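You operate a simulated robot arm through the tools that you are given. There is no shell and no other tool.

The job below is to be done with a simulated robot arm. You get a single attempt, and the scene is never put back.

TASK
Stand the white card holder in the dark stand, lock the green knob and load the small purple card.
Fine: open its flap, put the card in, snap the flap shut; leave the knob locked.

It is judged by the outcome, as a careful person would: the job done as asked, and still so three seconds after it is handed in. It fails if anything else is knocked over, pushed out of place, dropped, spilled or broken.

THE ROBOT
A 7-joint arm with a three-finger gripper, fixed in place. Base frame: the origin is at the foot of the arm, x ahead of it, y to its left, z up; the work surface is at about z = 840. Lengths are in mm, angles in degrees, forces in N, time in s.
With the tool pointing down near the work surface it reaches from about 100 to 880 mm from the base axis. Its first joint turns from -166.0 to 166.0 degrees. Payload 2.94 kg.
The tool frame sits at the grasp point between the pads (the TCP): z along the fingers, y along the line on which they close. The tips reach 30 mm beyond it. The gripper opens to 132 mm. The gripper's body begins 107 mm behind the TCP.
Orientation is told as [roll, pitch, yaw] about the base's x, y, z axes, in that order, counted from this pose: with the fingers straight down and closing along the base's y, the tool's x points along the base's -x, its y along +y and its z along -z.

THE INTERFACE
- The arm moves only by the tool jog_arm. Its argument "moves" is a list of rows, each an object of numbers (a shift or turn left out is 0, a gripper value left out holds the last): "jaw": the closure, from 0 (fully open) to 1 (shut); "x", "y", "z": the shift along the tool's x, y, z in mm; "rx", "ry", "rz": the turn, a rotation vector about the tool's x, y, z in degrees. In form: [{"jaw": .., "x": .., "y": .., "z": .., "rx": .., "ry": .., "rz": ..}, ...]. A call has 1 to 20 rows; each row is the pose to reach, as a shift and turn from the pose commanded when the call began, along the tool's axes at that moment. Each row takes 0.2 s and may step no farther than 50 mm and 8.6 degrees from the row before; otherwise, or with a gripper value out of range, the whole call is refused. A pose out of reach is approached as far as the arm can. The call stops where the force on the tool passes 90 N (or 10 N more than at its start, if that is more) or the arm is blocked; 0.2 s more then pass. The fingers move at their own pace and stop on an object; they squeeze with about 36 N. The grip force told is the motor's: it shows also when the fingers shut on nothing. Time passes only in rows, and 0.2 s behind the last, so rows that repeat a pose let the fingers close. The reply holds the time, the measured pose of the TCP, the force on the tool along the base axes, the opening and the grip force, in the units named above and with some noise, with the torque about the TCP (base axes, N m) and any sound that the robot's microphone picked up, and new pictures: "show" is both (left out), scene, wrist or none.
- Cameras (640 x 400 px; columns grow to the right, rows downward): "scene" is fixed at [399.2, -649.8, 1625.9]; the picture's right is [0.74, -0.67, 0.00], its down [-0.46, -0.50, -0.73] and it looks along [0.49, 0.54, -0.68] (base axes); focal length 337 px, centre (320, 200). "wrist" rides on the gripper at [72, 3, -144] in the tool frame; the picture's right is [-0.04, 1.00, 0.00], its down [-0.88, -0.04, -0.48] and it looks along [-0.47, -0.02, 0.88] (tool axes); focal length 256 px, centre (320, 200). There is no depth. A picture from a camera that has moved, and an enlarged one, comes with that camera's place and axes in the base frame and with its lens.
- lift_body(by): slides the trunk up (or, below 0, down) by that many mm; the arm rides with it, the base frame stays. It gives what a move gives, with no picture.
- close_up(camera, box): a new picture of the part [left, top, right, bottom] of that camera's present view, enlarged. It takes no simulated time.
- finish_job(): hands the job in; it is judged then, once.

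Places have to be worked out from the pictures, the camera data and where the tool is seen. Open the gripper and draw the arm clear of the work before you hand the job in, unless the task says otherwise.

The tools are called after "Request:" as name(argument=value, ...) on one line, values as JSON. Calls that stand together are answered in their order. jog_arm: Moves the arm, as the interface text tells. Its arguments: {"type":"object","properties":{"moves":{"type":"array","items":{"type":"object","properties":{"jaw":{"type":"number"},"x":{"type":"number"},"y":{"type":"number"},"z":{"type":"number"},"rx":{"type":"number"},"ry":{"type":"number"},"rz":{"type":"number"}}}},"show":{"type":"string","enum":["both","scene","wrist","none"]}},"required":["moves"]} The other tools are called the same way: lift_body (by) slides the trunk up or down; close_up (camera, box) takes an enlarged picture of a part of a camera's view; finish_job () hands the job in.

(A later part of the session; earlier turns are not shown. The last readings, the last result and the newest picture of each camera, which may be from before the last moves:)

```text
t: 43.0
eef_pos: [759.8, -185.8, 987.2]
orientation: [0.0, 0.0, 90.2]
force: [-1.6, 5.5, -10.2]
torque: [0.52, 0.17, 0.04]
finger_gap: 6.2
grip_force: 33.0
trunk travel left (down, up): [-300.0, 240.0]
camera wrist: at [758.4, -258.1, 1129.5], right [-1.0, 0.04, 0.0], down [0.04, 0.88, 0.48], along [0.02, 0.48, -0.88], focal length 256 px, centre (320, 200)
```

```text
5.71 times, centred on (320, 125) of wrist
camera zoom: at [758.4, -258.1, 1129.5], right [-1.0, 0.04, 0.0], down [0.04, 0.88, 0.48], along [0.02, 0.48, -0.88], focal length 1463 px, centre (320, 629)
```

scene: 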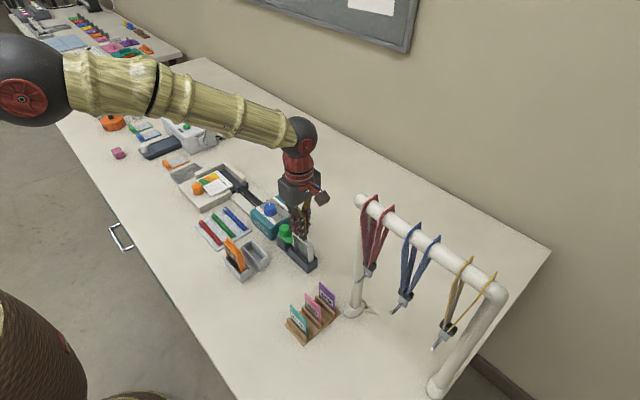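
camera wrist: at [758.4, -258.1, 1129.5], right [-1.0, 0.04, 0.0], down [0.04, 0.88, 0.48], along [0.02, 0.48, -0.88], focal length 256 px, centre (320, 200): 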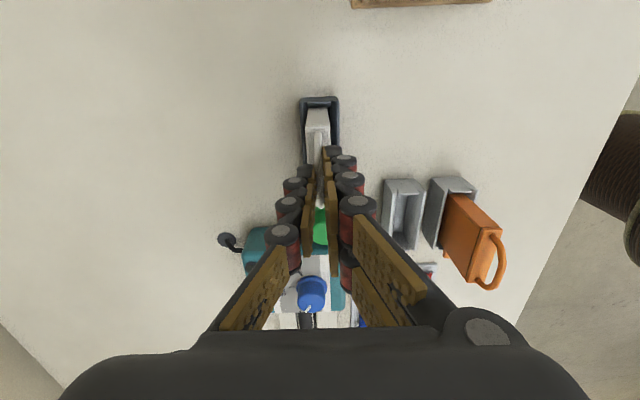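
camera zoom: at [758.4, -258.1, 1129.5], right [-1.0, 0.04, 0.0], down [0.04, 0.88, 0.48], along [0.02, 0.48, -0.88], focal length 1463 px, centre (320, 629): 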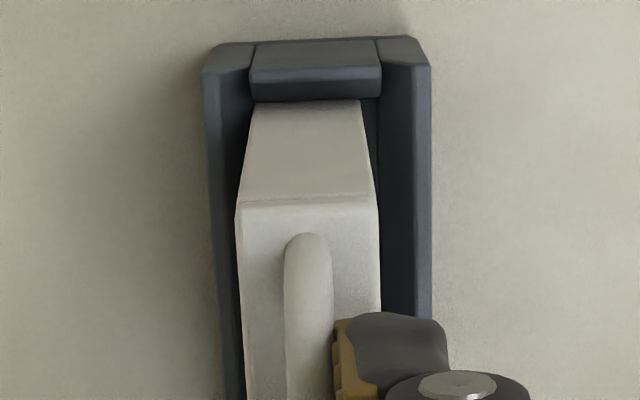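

The whole holder rose ~5 mm until its tab met the lever, with the seam still shut. The lock holds at the tab end. I'll lower it back to its seat and probe the flap sideways instead, in case it hinges on a long edge.

Request:
jog_arm(moves=[{"z": 1.5}, {"z": 3}, {"z": 4.5}, {"z": 5.7}, {"z": 5.7}], show="none")

Request:
jog_arm(moves=[{"y": -1}, {"y": -2}, {"y": -3}, {"y": -4}, {"y": -4}])

Request:
close_up(camera="scene", box=[285, 225, 325, 260])

```text
t: 44.2
eef_pos: [762.6, -186.9, 981.3]
orientation: [-0.1, 0.1, 90.2]
force: [-0.8, -1.2, 4.0]
torque: [-0.24, 0.1, -0.01]
finger_gap: 6.2
grip_force: 32.8
trunk travel left (down, up): [-300.0, 240.0]
```

```text
t: 45.4
eef_pos: [765.0, -187.7, 981.9]
orientation: [-0.1, 0.1, 90.1]
force: [-3.4, -0.5, 13.2]
torque: [-0.29, 0.29, -0.15]
finger_gap: 5.9
grip_force: 32.9
trunk travel left (down, up): [-300.0, 240.0]
camera wrist: at [761.8, -259.2, 1125.7], right [-1.0, 0.04, 0.0], down [0.03, 0.88, 0.48], along [0.02, 0.47, -0.88], focal length 256 px, centre (320, 200)
```

scene: 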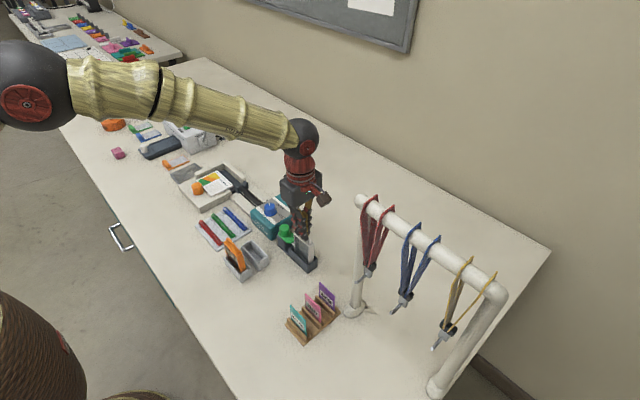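
wrist: 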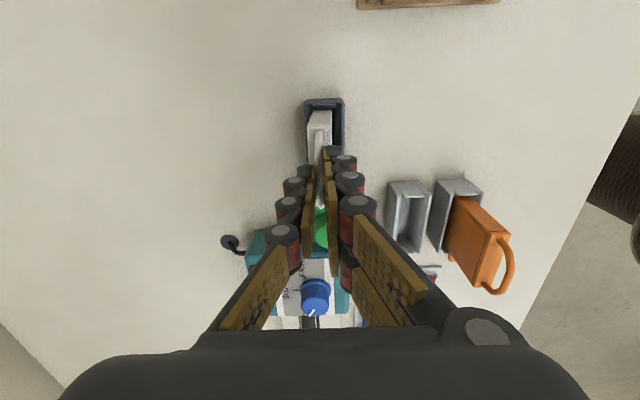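

```text
11.43 times, centred on (305, 242) of scene
camera zoom: at [399.2, -649.8, 1625.9], right [0.74, -0.67, 0.0], down [-0.46, -0.5, -0.73], along [0.49, 0.54, -0.68], focal length 3854 px, centre (491, -286)
```

zoom: 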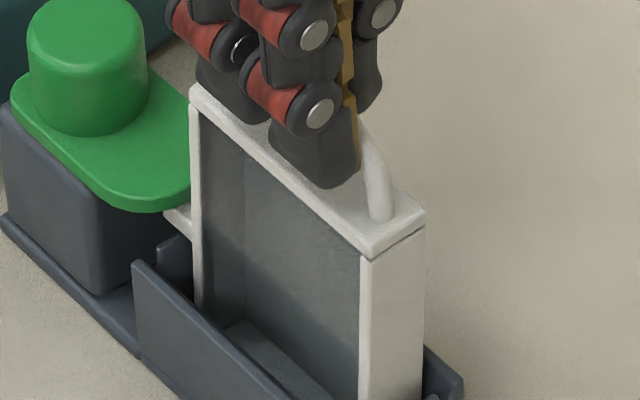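

Only a slight lean within the trough's play, no opening yet. Raising 1.5 mm to unload and pushing +x a few mm more.

Request:
jog_arm(moves=[{"z": -1.5}, {"y": -1, "z": -1.5}, {"y": -2, "z": -1.5}, {"y": -3, "z": -1.5}, {"y": -4, "z": -1.5}, {"y": -4, "z": -1.5}])

Request:
close_up(camera="scene", box=[285, 225, 325, 260])

Request:
close_up(camera="wrist", box=[290, 90, 360, 160])

```text
t: 46.8
eef_pos: [768.7, -187.0, 982.0]
orientation: [0.1, 0.0, 90.2]
force: [-3.0, -1.8, 6.0]
torque: [-0.31, 0.36, -0.12]
finger_gap: 5.8
grip_force: 33.0
trunk travel left (down, up): [-300.0, 240.0]
camera wrist: at [765.5, -259.0, 1125.9], right [-1.0, 0.04, 0.0], down [0.04, 0.88, 0.48], along [0.02, 0.47, -0.88], focal length 256 px, centre (320, 200)
```

scene: 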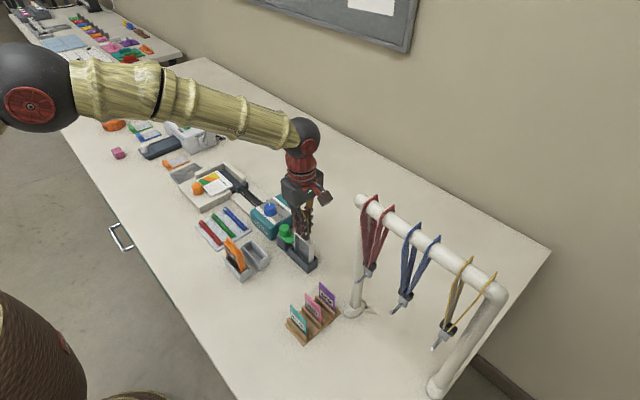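
wrist: 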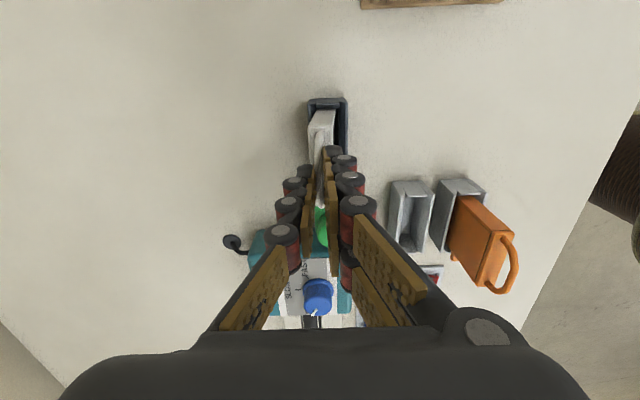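

```text
11.43 times, centred on (305, 242) of scene
camera zoom: at [399.2, -649.8, 1625.9], right [0.74, -0.67, 0.0], down [-0.46, -0.5, -0.73], along [0.49, 0.54, -0.68], focal length 3854 px, centre (491, -286)
```

zoom: 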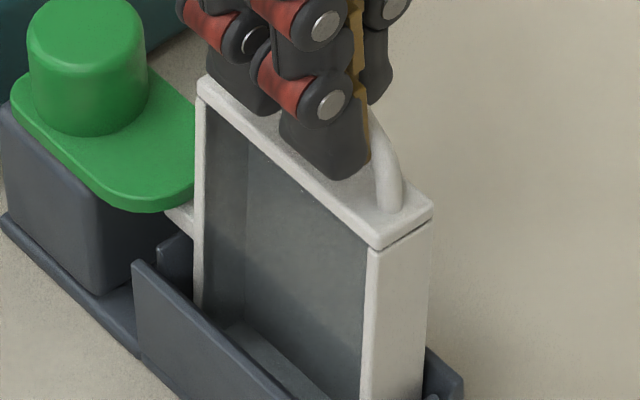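

```text
5.71 times, centred on (325, 125) of wrist
camera zoom: at [765.5, -259.0, 1125.9], right [-1.0, 0.04, 0.0], down [0.04, 0.88, 0.48], along [0.02, 0.47, -0.88], focal length 1463 px, centre (291, 629)
```

zoom: 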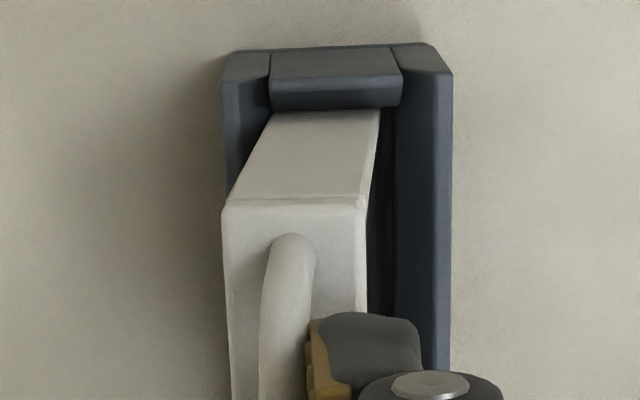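

The holder just leans in the loose trough (side force only 3 N). I'll push a little farther in +x to bring it against the wall and watch the force.

Request:
jog_arm(moves=[{"y": -1}, {"y": -2}, {"y": -3}, {"y": -4}, {"y": -4}], show="none")

```text
t: 48.0
eef_pos: [772.5, -186.8, 981.1]
orientation: [0.0, 0.0, 90.2]
force: [-2.6, -0.3, -1.5]
torque: [-0.01, 0.33, -0.08]
finger_gap: 5.9
grip_force: 33.3
trunk travel left (down, up): [-300.0, 240.0]
```

Request:
jog_arm(moves=[{"y": -1}, {"y": -2}, {"y": -2}])

Request:
close_up(camera="scene", box=[275, 220, 325, 270])

Request:
close_up(camera="wrist", box=[290, 90, 360, 160])

```text
t: 48.8
eef_pos: [775.8, -187.0, 983.2]
orientation: [0.1, 0.0, 90.2]
force: [-2.7, 2.8, 0.3]
torque: [0.23, 0.24, -0.21]
finger_gap: 5.9
grip_force: 33.6
trunk travel left (down, up): [-300.0, 240.0]
camera wrist: at [772.2, -258.4, 1126.2], right [-1.0, 0.04, 0.0], down [0.04, 0.88, 0.48], along [0.02, 0.48, -0.88], focal length 256 px, centre (320, 200)
```

scene: 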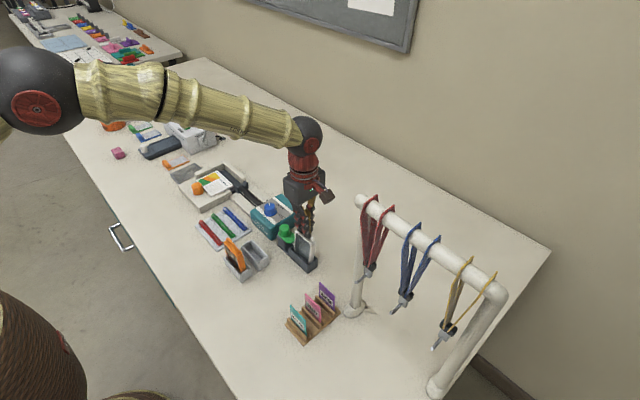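
wrist: 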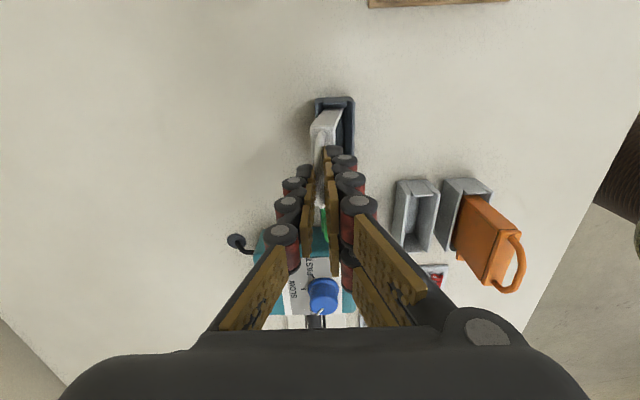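

```text
8.00 times, centred on (300, 245) of scene
camera zoom: at [399.2, -649.8, 1625.9], right [0.74, -0.67, 0.0], down [-0.46, -0.5, -0.73], along [0.49, 0.54, -0.68], focal length 2698 px, centre (480, -160)
```

zoom: 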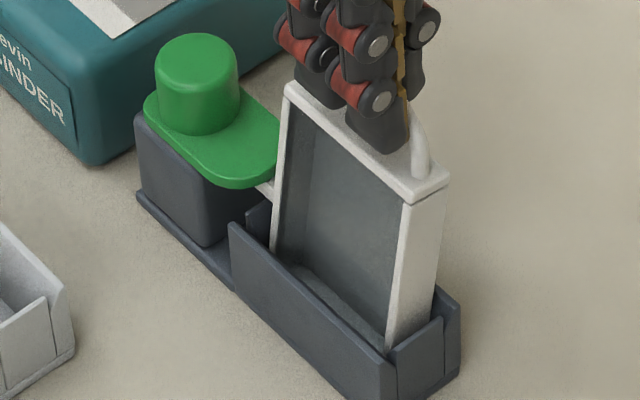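

```text
5.71 times, centred on (325, 125) of wrist
camera zoom: at [772.2, -258.4, 1126.2], right [-1.0, 0.04, 0.0], down [0.04, 0.88, 0.48], along [0.02, 0.48, -0.88], focal length 1463 px, centre (291, 629)
```

zoom: 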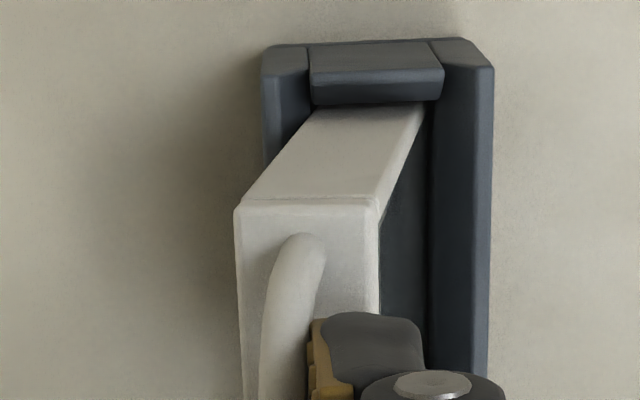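

The holder only leans in the trough; earlier readings (Fy +5.5, τx +0.5) fit the tab under the lever plus the -y end wall resisting an upward pull. So an upward pull is firmly reacted. I'll bring the holder back upright, then pull up harder.

Request:
jog_arm(moves=[{"y": 3}, {"y": 6}, {"y": 9}, {"y": 12}, {"y": 14.5}, {"y": 14.5, "z": -2}, {"y": 14.5, "z": -3.5}, {"y": 14.5, "z": -5}, {"y": 14.5, "z": -6}, {"y": 14.5, "z": -6}])

Request:
close_up(camera="scene", box=[285, 225, 325, 260])

```text
t: 51.0
eef_pos: [761.3, -186.0, 986.8]
orientation: [0.2, -0.2, 90.3]
force: [-1.5, 7.7, -14.7]
torque: [0.75, 0.13, -0.06]
finger_gap: 6.1
grip_force: 33.3
trunk travel left (down, up): [-300.0, 240.0]
camera wrist: at [758.5, -257.6, 1130.1], right [-1.0, 0.04, 0.0], down [0.04, 0.88, 0.48], along [0.02, 0.48, -0.88], focal length 256 px, centre (320, 200)
```

scene: 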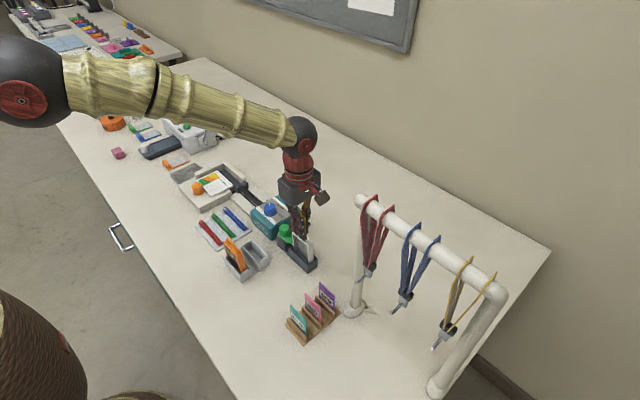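
wrist: 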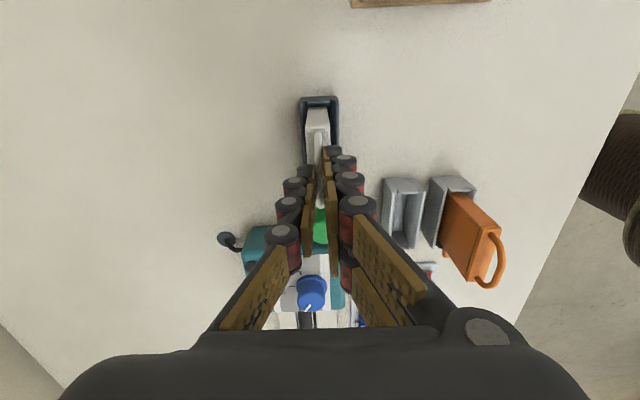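

```text
11.43 times, centred on (305, 242) of scene
camera zoom: at [399.2, -649.8, 1625.9], right [0.74, -0.67, 0.0], down [-0.46, -0.5, -0.73], along [0.49, 0.54, -0.68], focal length 3854 px, centre (491, -286)
```

zoom: 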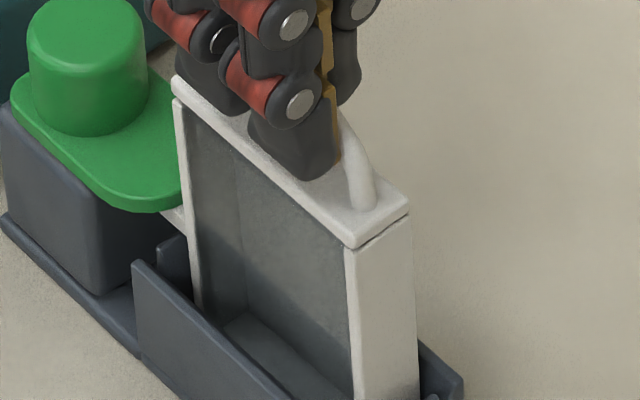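

Engaged with 15 N. Pulling up another 2–3 mm in small steps.

Request:
jog_arm(moves=[{"z": -1}, {"z": -2}, {"z": -2}], show="none")

```text
t: 51.8
eef_pos: [761.0, -186.1, 990.4]
orientation: [0.1, 0.0, 90.2]
force: [-1.2, 7.2, -16.6]
torque: [0.87, 0.09, 0.06]
finger_gap: 6.0
grip_force: 32.5
trunk travel left (down, up): [-300.0, 240.0]
```

Request:
jog_arm(moves=[{"z": -1}, {"z": -2}, {"z": -2}])

Request:
close_up(camera="scene", box=[285, 225, 325, 260])

Request:
close_up(camera="wrist", box=[290, 90, 360, 160])

```text
t: 52.6
eef_pos: [761.8, -186.9, 991.2]
orientation: [0.1, 0.0, 90.2]
force: [-0.5, 9.1, -14.4]
torque: [0.92, 0.07, 0.01]
finger_gap: 5.8
grip_force: 33.4
trunk travel left (down, up): [-300.0, 240.0]
camera wrist: at [758.4, -258.9, 1135.7], right [-1.0, 0.04, 0.0], down [0.04, 0.88, 0.48], along [0.02, 0.48, -0.88], focal length 256 px, centre (320, 200)
```

scene: 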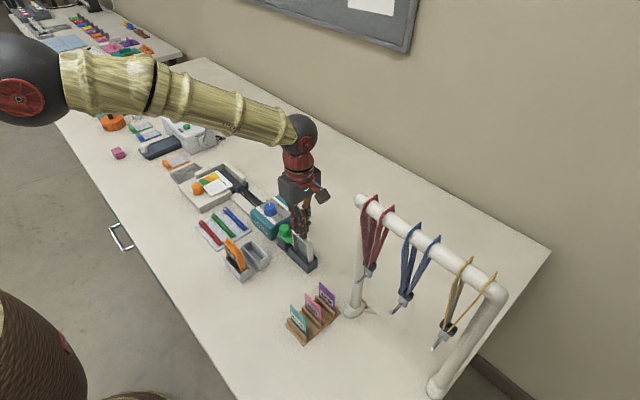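
wrist: 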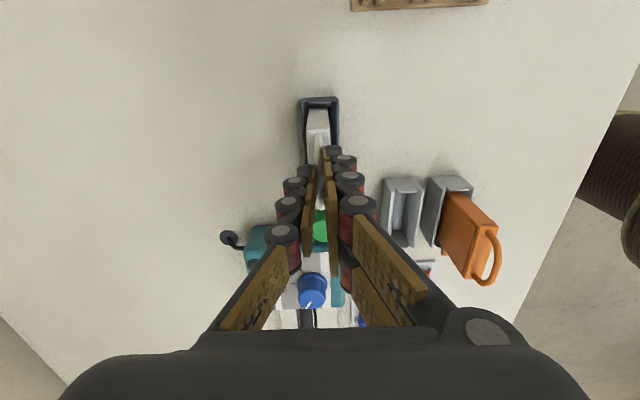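

```text
11.43 times, centred on (305, 242) of scene
camera zoom: at [399.2, -649.8, 1625.9], right [0.74, -0.67, 0.0], down [-0.46, -0.5, -0.73], along [0.49, 0.54, -0.68], focal length 3854 px, centre (491, -286)
```

zoom: 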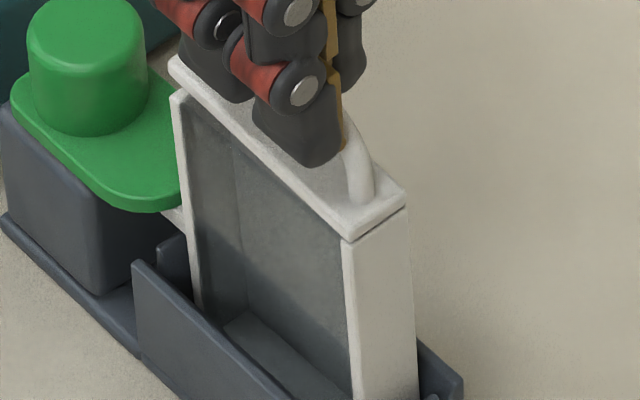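

```text
5.71 times, centred on (325, 125) of wrist
camera zoom: at [758.4, -258.9, 1135.7], right [-1.0, 0.04, 0.0], down [0.04, 0.88, 0.48], along [0.02, 0.48, -0.88], focal length 1463 px, centre (291, 629)
```

zoom: 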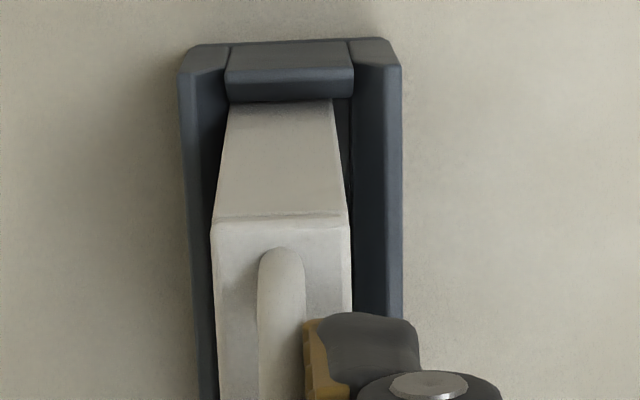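

The lid's +y end is lifting while its -y end stays, so the flap hinges at the -y end (y≈-218). I'll follow an arc about that hinge, letting the bar pivot between the pads.

Request:
jog_arm(moves=[{"x": 2.8, "z": -2.7}, {"x": 5.9, "z": -5.0}, {"x": 9, "z": -7.1}, {"x": 12.4, "z": -8.9}, {"x": 12.4, "z": -8.9}])

Request:
close_up(camera="scene", box=[280, 215, 325, 265])

```text
t: 53.8
eef_pos: [762.8, -200.9, 1005.2]
orientation: [-0.1, 0.1, 90.1]
force: [-0.2, 1.4, -1.0]
torque: [-0.01, 0.02, -0.02]
finger_gap: 0.0
grip_force: 28.4
trunk travel left (down, up): [-300.0, 240.0]
camera wrist: at [758.8, -272.7, 1148.3], right [-1.0, 0.04, 0.0], down [0.03, 0.88, 0.47], along [0.02, 0.47, -0.88], focal length 256 px, centre (320, 200)
```

scene: 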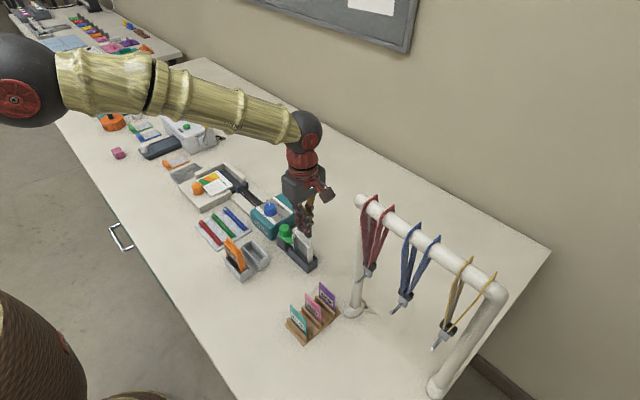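
wrist: 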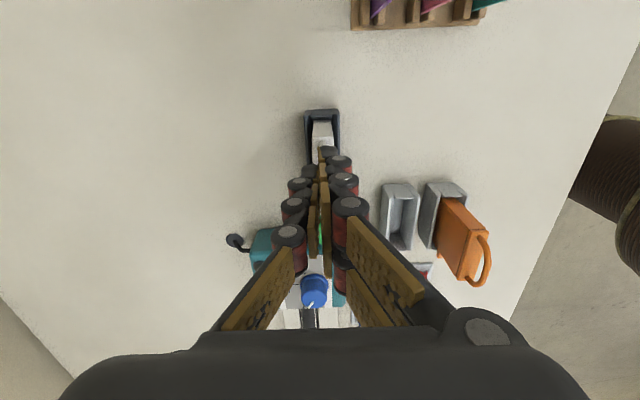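

```text
8.00 times, centred on (302, 240) of scene
camera zoom: at [399.2, -649.8, 1625.9], right [0.74, -0.67, 0.0], down [-0.46, -0.5, -0.73], along [0.49, 0.54, -0.68], focal length 2698 px, centre (460, -120)
```

zoom: 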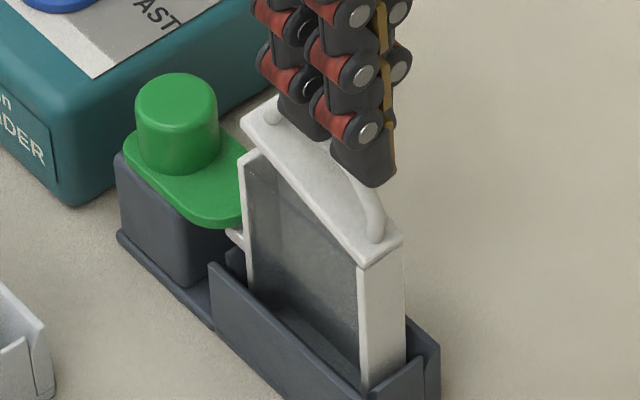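

The bar slipped out of the pads, but the lid stays up by itself at about 17°. I'll reopen, go deeper around the bar (now near y -195, z 971) and regrip.

Request:
jog_arm(moves=[{"jaw": 0.75}, {"jaw": 0.75}, {"jaw": 0.75, "x": -5, "z": 8}, {"x": -5, "z": 16}, {"x": -5, "z": 23}, {"x": -5, "z": 23}])

Request:
close_up(camera="scene", box=[280, 215, 325, 265])

Request:
close_up(camera="wrist", box=[270, 80, 370, 220])

```text
t: 55.2
eef_pos: [760.4, -195.0, 979.3]
orientation: [0.1, 0.0, 90.2]
force: [0.0, -0.3, -0.9]
torque: [-0.02, 0.0, -0.01]
finger_gap: 33.1
grip_force: 0.1
trunk travel left (down, up): [-300.0, 240.0]
camera wrist: at [758.3, -266.6, 1122.6], right [-1.0, 0.04, 0.0], down [0.04, 0.88, 0.48], along [0.02, 0.47, -0.88], focal length 256 px, centre (320, 200)
```

scene: 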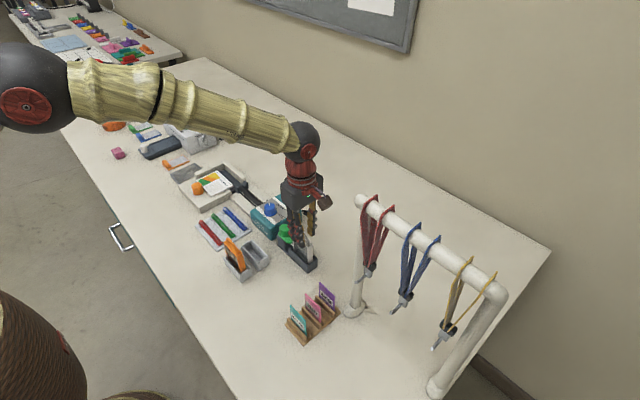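
wrist: 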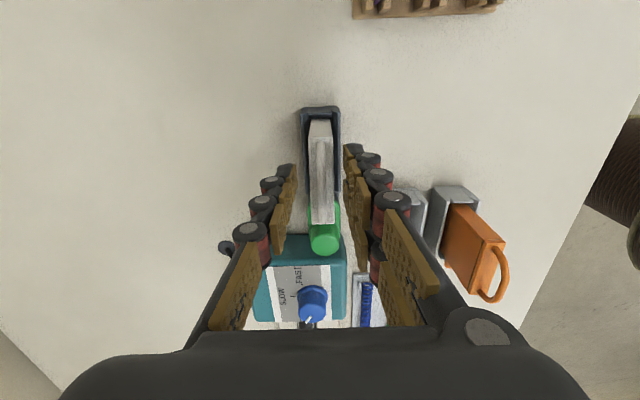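

```text
8.00 times, centred on (302, 240) of scene
camera zoom: at [399.2, -649.8, 1625.9], right [0.74, -0.67, 0.0], down [-0.46, -0.5, -0.73], along [0.49, 0.54, -0.68], focal length 2698 px, centre (460, -120)
```

zoom: 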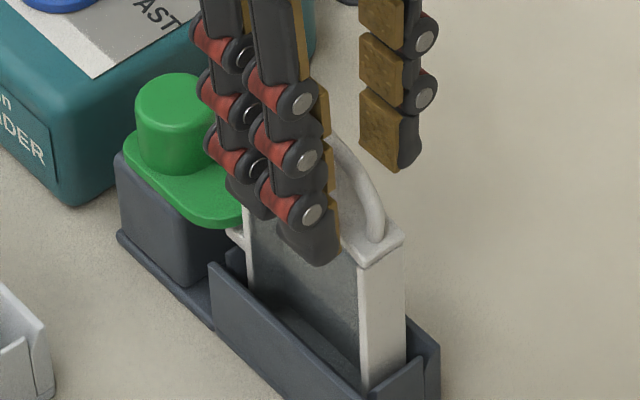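

```text
2.86 times, centred on (320, 150) of wrist
camera zoom: at [758.3, -266.6, 1122.6], right [-1.0, 0.04, 0.0], down [0.04, 0.88, 0.48], along [0.02, 0.47, -0.88], focal length 731 px, centre (320, 343)
```

zoom: 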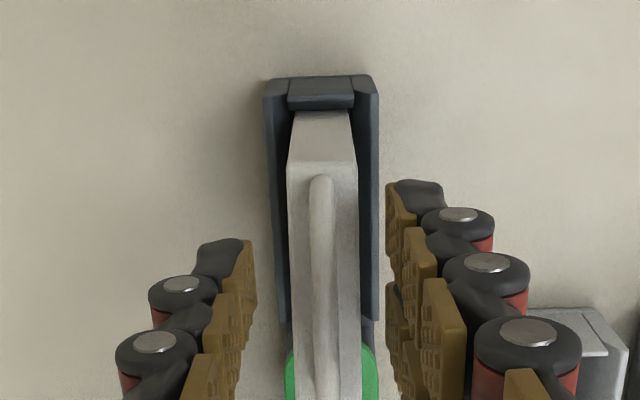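

The fingers now straddle the bar deeply. Closing again.

Request:
jog_arm(moves=[{"jaw": 1}, {"jaw": 1}, {"jaw": 1}, {"jaw": 1}], show="none")

```text
t: 56.2
eef_pos: [760.3, -193.9, 978.6]
orientation: [0.1, 0.0, 90.3]
force: [-7.7, 0.8, -0.4]
torque: [0.11, 0.77, 0.49]
finger_gap: 9.2
grip_force: 36.1
trunk travel left (down, up): [-300.0, 240.0]
```

The gap is 9.2 mm rather than 6, with a side force; checking visually before moving.

Request:
close_up(camera="scene", box=[280, 215, 325, 265])

Request:
close_up(camera="wrist", box=[270, 80, 370, 220])

```text
8.00 times, centred on (302, 240) of scene
camera zoom: at [399.2, -649.8, 1625.9], right [0.74, -0.67, 0.0], down [-0.46, -0.5, -0.73], along [0.49, 0.54, -0.68], focal length 2698 px, centre (460, -120)
```

zoom: 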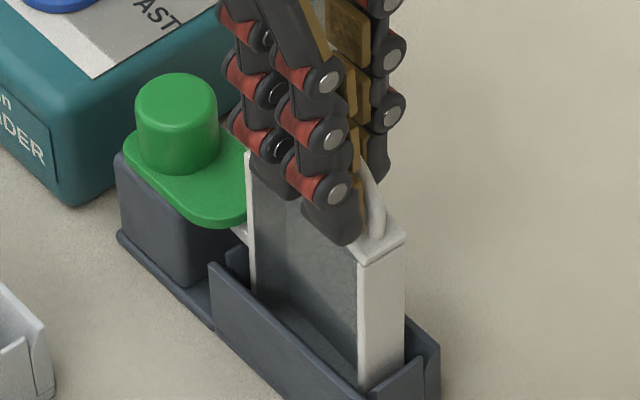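

```text
2.86 times, centred on (320, 150) of wrist
camera zoom: at [757.1, -266.5, 1122.0], right [-1.0, 0.04, 0.0], down [0.04, 0.88, 0.48], along [0.02, 0.48, -0.88], focal length 731 px, centre (320, 343)
```

zoom: 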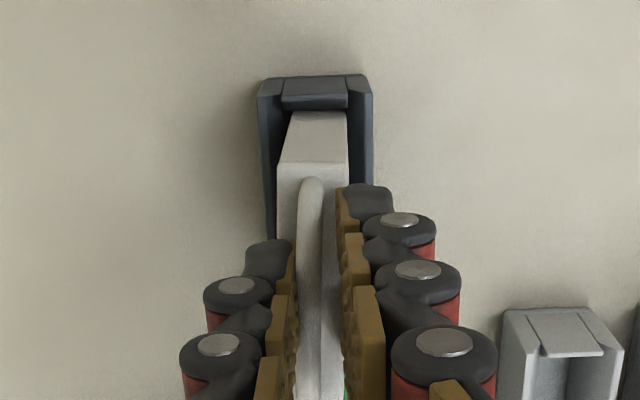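

The -x fingertip is catching the lid's edge, so I'm a little too deep. Open, raise 8 mm, close again.

Request:
jog_arm(moves=[{"jaw": 0.8}, {"jaw": 0.8}, {"z": -4, "jaw": 0.8}, {"z": -8, "jaw": 0.8}, {"z": -8, "jaw": 1}, {"z": -8, "jaw": 1}, {"z": -8, "jaw": 1}, {"z": -8, "jaw": 1}])

Request:
close_up(camera="scene", box=[280, 215, 325, 265])

Request:
close_up(camera="wrist", box=[270, 80, 370, 220])

```text
t: 58.0
eef_pos: [761.7, -193.2, 987.6]
orientation: [0.1, 0.0, 90.1]
force: [-1.2, 0.4, -0.2]
torque: [-0.03, 0.12, -0.02]
finger_gap: 6.0
grip_force: 32.7
trunk travel left (down, up): [-300.0, 240.0]
camera wrist: at [759.0, -266.1, 1130.8], right [-1.0, 0.04, 0.0], down [0.04, 0.88, 0.48], along [0.02, 0.48, -0.88], focal length 256 px, centre (320, 200)
```

scene: 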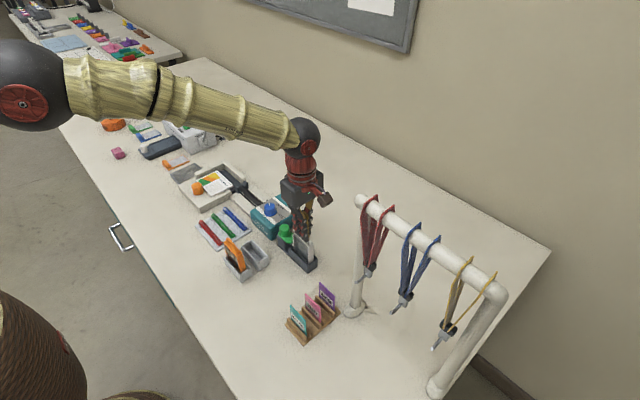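
wrist: 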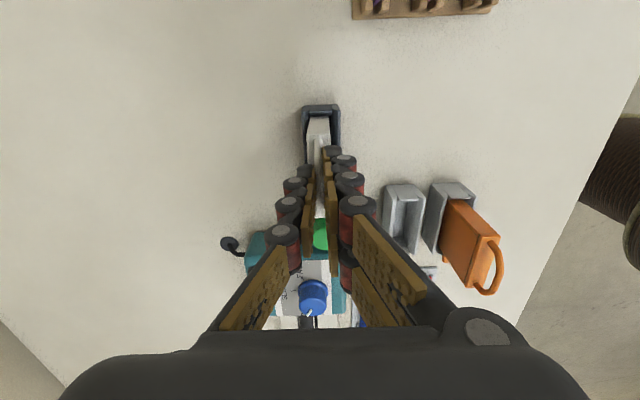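

```text
8.00 times, centred on (302, 240) of scene
camera zoom: at [399.2, -649.8, 1625.9], right [0.74, -0.67, 0.0], down [-0.46, -0.5, -0.73], along [0.49, 0.54, -0.68], focal length 2698 px, centre (460, -120)
```

zoom: 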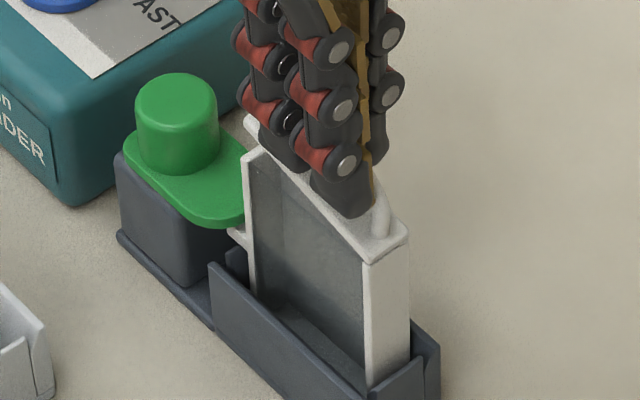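

```text
2.86 times, centred on (320, 150) of wrist
camera zoom: at [759.0, -266.1, 1130.8], right [-1.0, 0.04, 0.0], down [0.04, 0.88, 0.48], along [0.02, 0.48, -0.88], focal length 731 px, centre (320, 343)
```

zoom: 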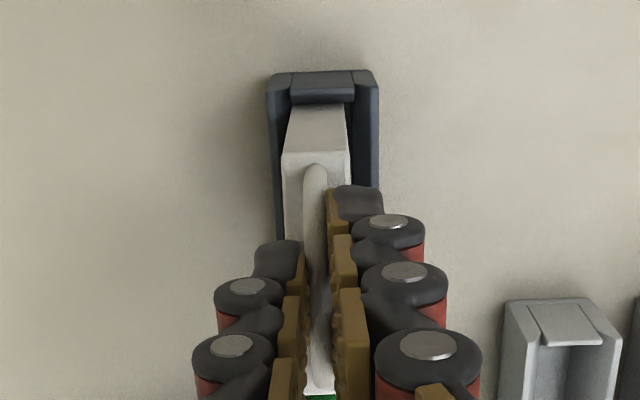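

Gripped the bar properly (6.0 mm, no side load). Following the arc about the hinge for the next ~20°.

Request:
jog_arm(moves=[{"x": 3.2, "z": -2.1}, {"x": 6.5, "z": -3.9}, {"x": 10, "z": -5.4}, {"x": 13.6, "z": -6.6}, {"x": 13.6, "z": -6.6}])

Request:
close_up(camera="scene", box=[280, 215, 325, 265])

```text
t: 59.2
eef_pos: [761.3, -210.4, 992.7]
orientation: [0.1, 0.1, 90.1]
force: [0.0, 11.1, -10.1]
torque: [0.76, -0.02, 0.1]
finger_gap: 5.7
grip_force: 33.4
trunk travel left (down, up): [-300.0, 240.0]
camera wrist: at [758.3, -280.6, 1136.6], right [-1.0, 0.04, 0.0], down [0.04, 0.88, 0.47], along [0.02, 0.47, -0.88], focal length 256 px, centre (320, 200)
```

scene: 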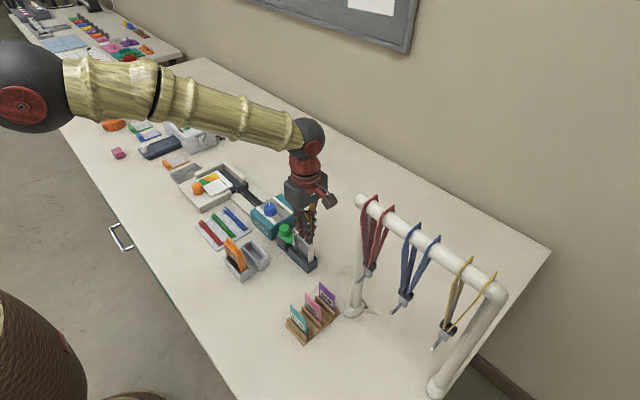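
wrist: 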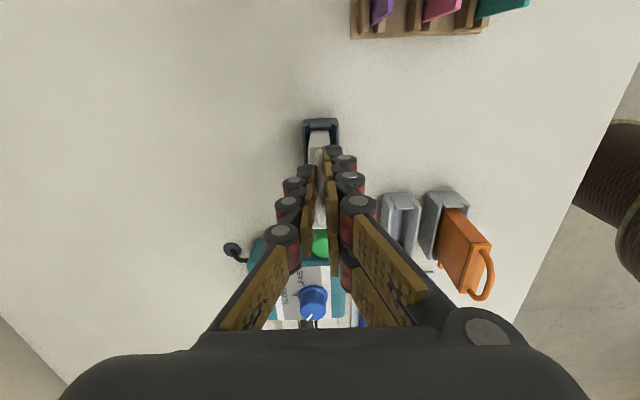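

```text
8.00 times, centred on (302, 240) of scene
camera zoom: at [399.2, -649.8, 1625.9], right [0.74, -0.67, 0.0], down [-0.46, -0.5, -0.73], along [0.49, 0.54, -0.68], focal length 2698 px, centre (460, -120)
```

zoom: 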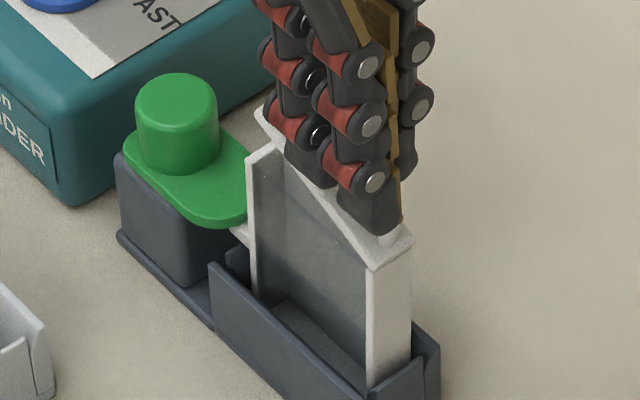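

The lid opened slightly more (~22°), but the pads slide along the bar. Its free +y edge is now ~24 mm above the body, so sweeping closed fingers from the +y side towards -y will push it open better. Release and rise first.

Request:
jog_arm(moves=[{"jaw": 0.8}, {"jaw": 0.8}, {"z": -20, "jaw": 0.8}, {"z": -50, "jaw": 0.8}, {"z": -50, "jaw": 1}, {"x": -35, "z": -50, "jaw": 1}, {"x": -70, "z": -50, "jaw": 1}, {"x": -72, "z": -50, "jaw": 1}])

Request:
close_up(camera="scene", box=[275, 210, 325, 265])

Request:
close_up(camera="wrist", box=[270, 40, 370, 180])

```text
t: 61.0
eef_pos: [762.5, -137.0, 1043.6]
orientation: [0.0, 0.1, 90.1]
force: [-0.4, 0.0, -0.2]
torque: [0.0, 0.04, 0.01]
finger_gap: 0.1
grip_force: 28.6
trunk travel left (down, up): [-300.0, 240.0]
camera wrist: at [760.1, -209.0, 1187.9], right [-1.0, 0.04, 0.0], down [0.04, 0.88, 0.48], along [0.02, 0.47, -0.88], focal length 256 px, centre (320, 200)
```

scene: 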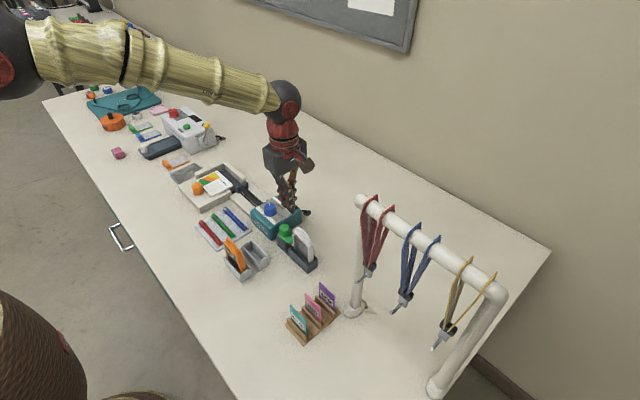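
wrist: 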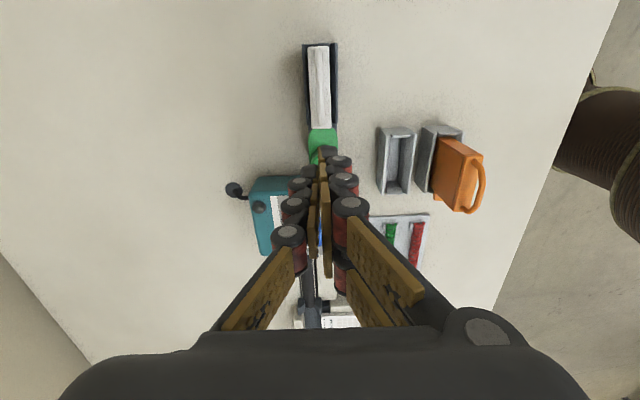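

```text
7.27 times, centred on (300, 238) of scene
camera zoom: at [399.2, -649.8, 1625.9], right [0.74, -0.67, 0.0], down [-0.46, -0.5, -0.73], along [0.49, 0.54, -0.68], focal length 2453 px, centre (466, -73)
```

zoom: 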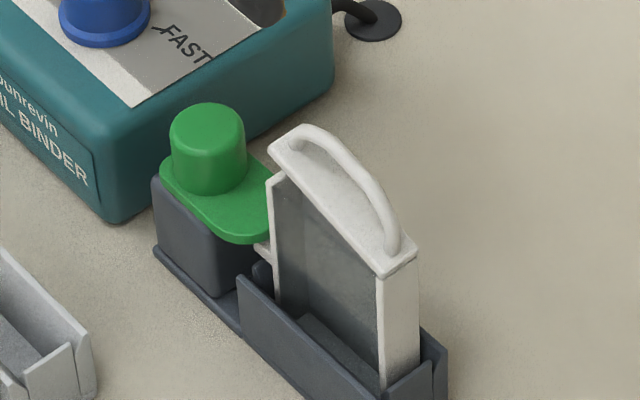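

```text
2.86 times, centred on (320, 110) of wrist
camera zoom: at [760.1, -209.0, 1187.9], right [-1.0, 0.04, 0.0], down [0.04, 0.88, 0.48], along [0.02, 0.47, -0.88], focal length 731 px, centre (320, 457)
```

zoom: 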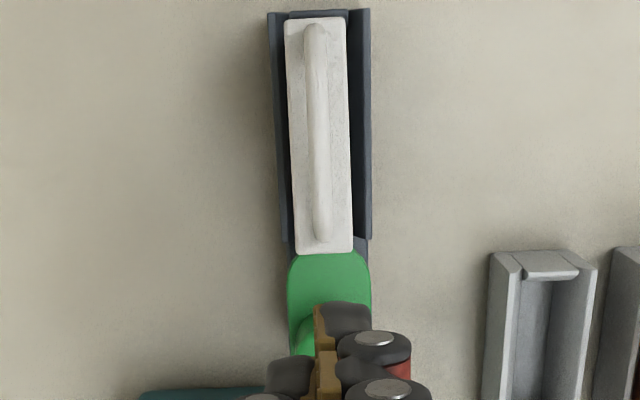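

The lid stays at ~15° on its own, with its edge ~15 mm above the body. I'll lower the closed fingers just beyond the +y edge (tips at z≈941, above the body rim), ready to push toward -y and up.

Request:
jog_arm(moves=[{"y": 1.5, "z": 30}, {"y": 1.5, "z": 55}, {"y": 1.5, "z": 68}, {"y": 1.5, "z": 72}, {"y": 1.5, "z": 72}])

Request:
close_up(camera="scene", box=[275, 210, 325, 265])

Request:
close_up(camera="wrist", box=[270, 40, 370, 180])

```text
t: 62.2
eef_pos: [758.8, -137.5, 969.0]
orientation: [-0.1, 0.0, 90.2]
force: [0.0, 0.1, 1.4]
torque: [0.0, 0.01, -0.02]
finger_gap: 0.0
grip_force: 28.7
trunk travel left (down, up): [-300.0, 240.0]
camera wrist: at [756.2, -208.2, 1114.2], right [-1.0, 0.04, 0.0], down [0.04, 0.88, 0.48], along [0.02, 0.48, -0.88], focal length 256 px, centre (320, 200)
```

scene: 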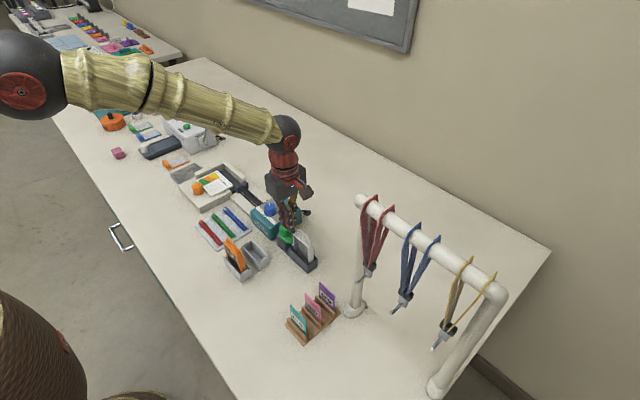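
wrist: 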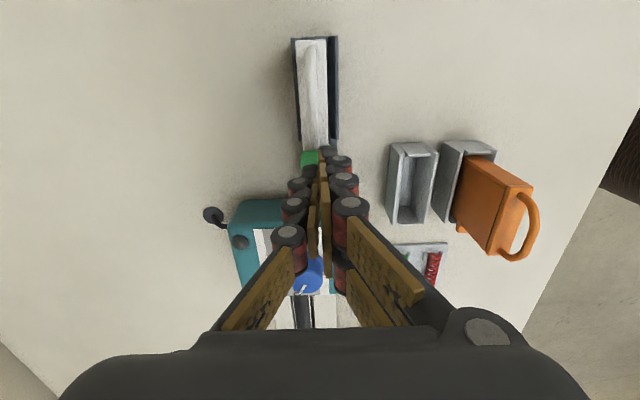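

```text
7.27 times, centred on (300, 238) of scene
camera zoom: at [399.2, -649.8, 1625.9], right [0.74, -0.67, 0.0], down [-0.46, -0.5, -0.73], along [0.49, 0.54, -0.68], focal length 2453 px, centre (466, -73)
```

zoom: 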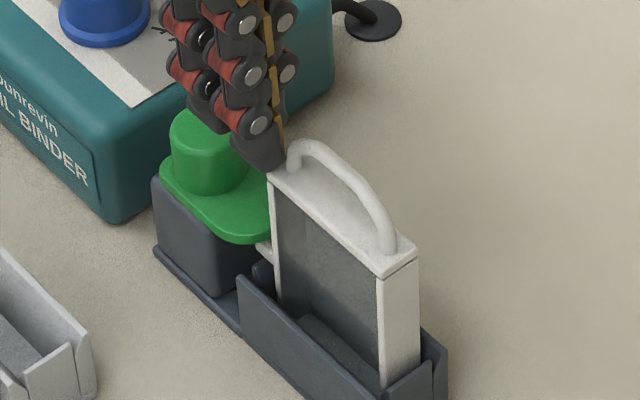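

```text
2.86 times, centred on (320, 110) of wrist
camera zoom: at [756.2, -208.2, 1114.2], right [-1.0, 0.04, 0.0], down [0.04, 0.88, 0.48], along [0.02, 0.48, -0.88], focal length 731 px, centre (320, 457)
```

zoom: 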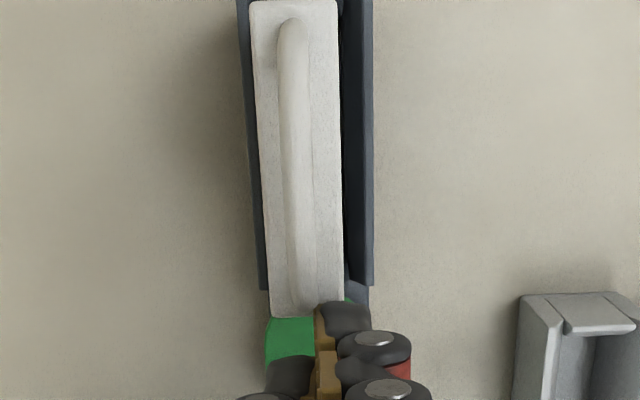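

The lid has slowly sunk back closed by itself (a damped hinge), so it must be carried open past vertical in one go. I'll regrip the handle and follow the arc slowly without letting go.

Request:
jog_arm(moves=[{"z": -20}, {"z": -46}, {"x": 25, "y": -2.5, "z": -50, "jaw": 0.8}, {"x": 48.5, "y": -2.5, "z": -50, "jaw": 0.8}, {"x": 48.5, "y": -2.5, "z": -30, "jaw": 0.8}, {"x": 48.5, "y": -2.5, "z": -13, "jaw": 0.8}, {"x": 48.5, "y": -2.5, "z": -11, "jaw": 0.8}, {"x": 48.5, "y": -2.5, "z": -11, "jaw": 0.8}])

Request:
close_up(camera="wrist", box=[270, 80, 370, 220])

Request:
close_up(camera="scene", box=[280, 215, 325, 265])

```text
t: 64.0
eef_pos: [763.1, -183.4, 980.2]
orientation: [0.1, 0.0, 90.2]
force: [0.3, -0.4, -0.3]
torque: [0.05, 0.0, -0.02]
finger_gap: 26.6
grip_force: 0.0
trunk travel left (down, up): [-300.0, 240.0]
camera wrist: at [760.3, -255.7, 1125.2], right [-1.0, 0.04, 0.0], down [0.04, 0.88, 0.48], along [0.02, 0.47, -0.88], focal length 256 px, centre (320, 200)
```

scene: 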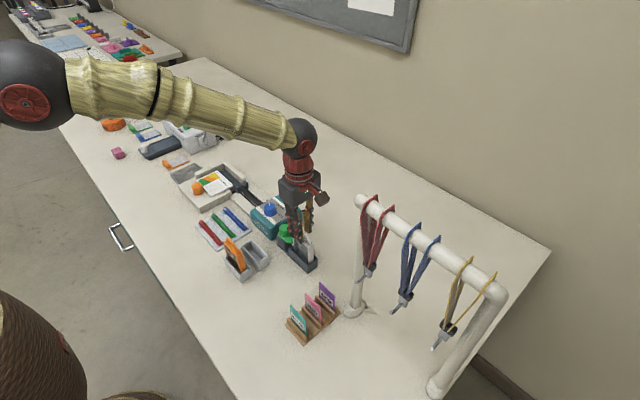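
wrist: 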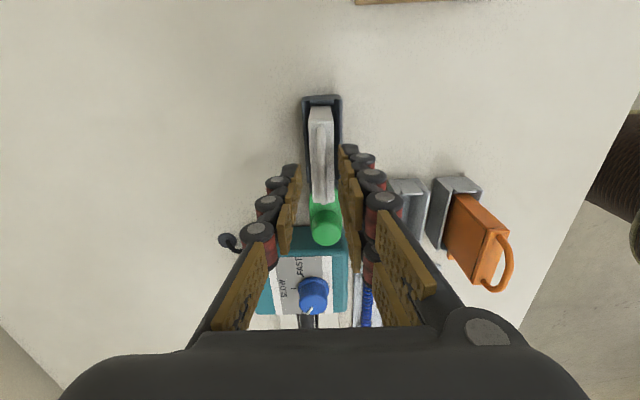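

```text
2.86 times, centred on (320, 150) of wrist
camera zoom: at [760.3, -255.7, 1125.2], right [-1.0, 0.04, 0.0], down [0.04, 0.88, 0.48], along [0.02, 0.47, -0.88], focal length 731 px, centre (320, 343)
```

zoom: 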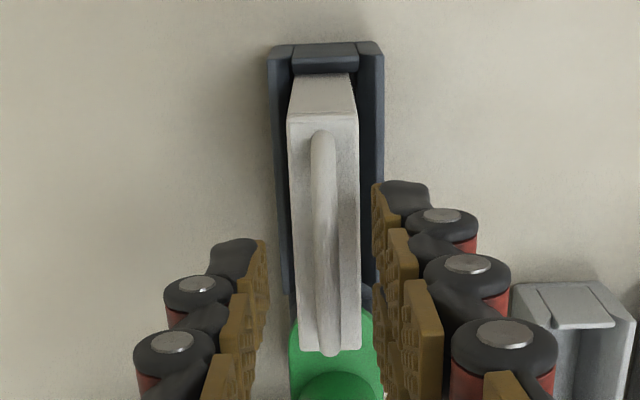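

```text
8.00 times, centred on (302, 240) of scene
camera zoom: at [399.2, -649.8, 1625.9], right [0.74, -0.67, 0.0], down [-0.46, -0.5, -0.73], along [0.49, 0.54, -0.68], focal length 2698 px, centre (460, -120)
```

zoom: 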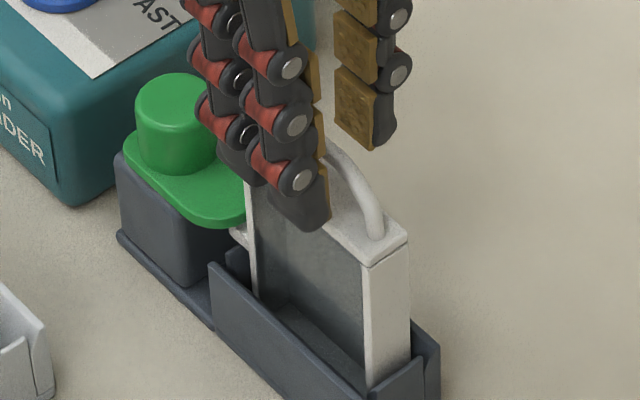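

The bar is between the pads. Closing, then pulling up slowly in small steps.

Request:
jog_arm(moves=[{"jaw": 1}, {"jaw": 1}, {"jaw": 1}, {"z": -1.5}, {"z": -3}, {"z": -4.5}, {"z": -5.5}, {"z": -6.5}, {"z": -7.5}, {"z": -8.5}, {"z": -9.5}, {"z": -9.5}])

Request:
close_up(camera="scene", box=[280, 215, 325, 265])

```text
t: 66.6
eef_pos: [762.8, -183.9, 989.9]
orientation: [0.1, 0.0, 90.2]
force: [-1.1, 9.7, -14.8]
torque: [0.93, 0.15, -0.1]
finger_gap: 5.7
grip_force: 33.3
trunk travel left (down, up): [-300.0, 240.0]
camera wrist: at [759.5, -255.5, 1134.2], right [-1.0, 0.04, 0.0], down [0.04, 0.88, 0.48], along [0.02, 0.48, -0.88], focal length 256 px, centre (320, 200)
```

scene: 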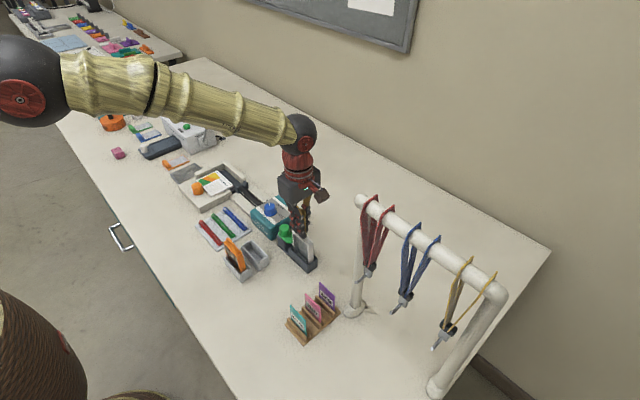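
wrist: 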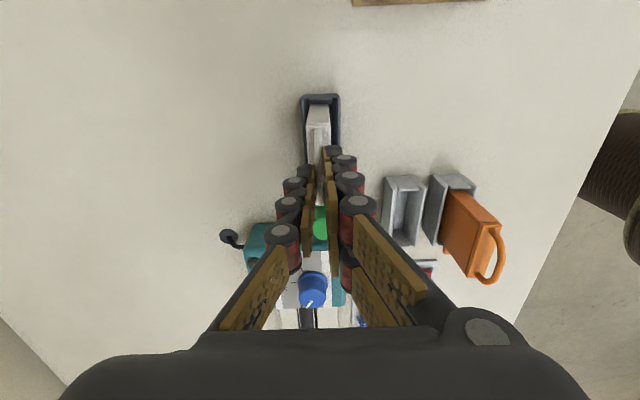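

```text
8.00 times, centred on (302, 240) of scene
camera zoom: at [399.2, -649.8, 1625.9], right [0.74, -0.67, 0.0], down [-0.46, -0.5, -0.73], along [0.49, 0.54, -0.68], focal length 2698 px, centre (460, -120)
```

zoom: 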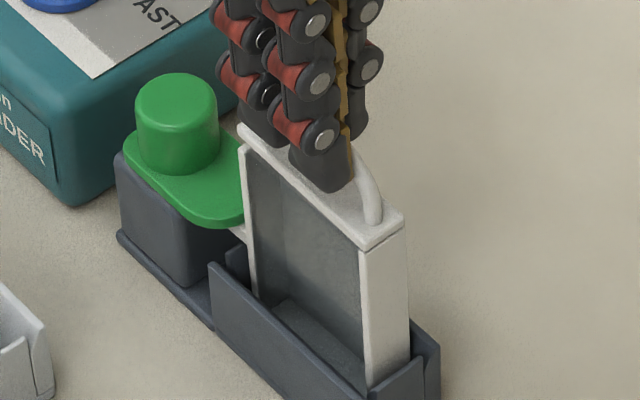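

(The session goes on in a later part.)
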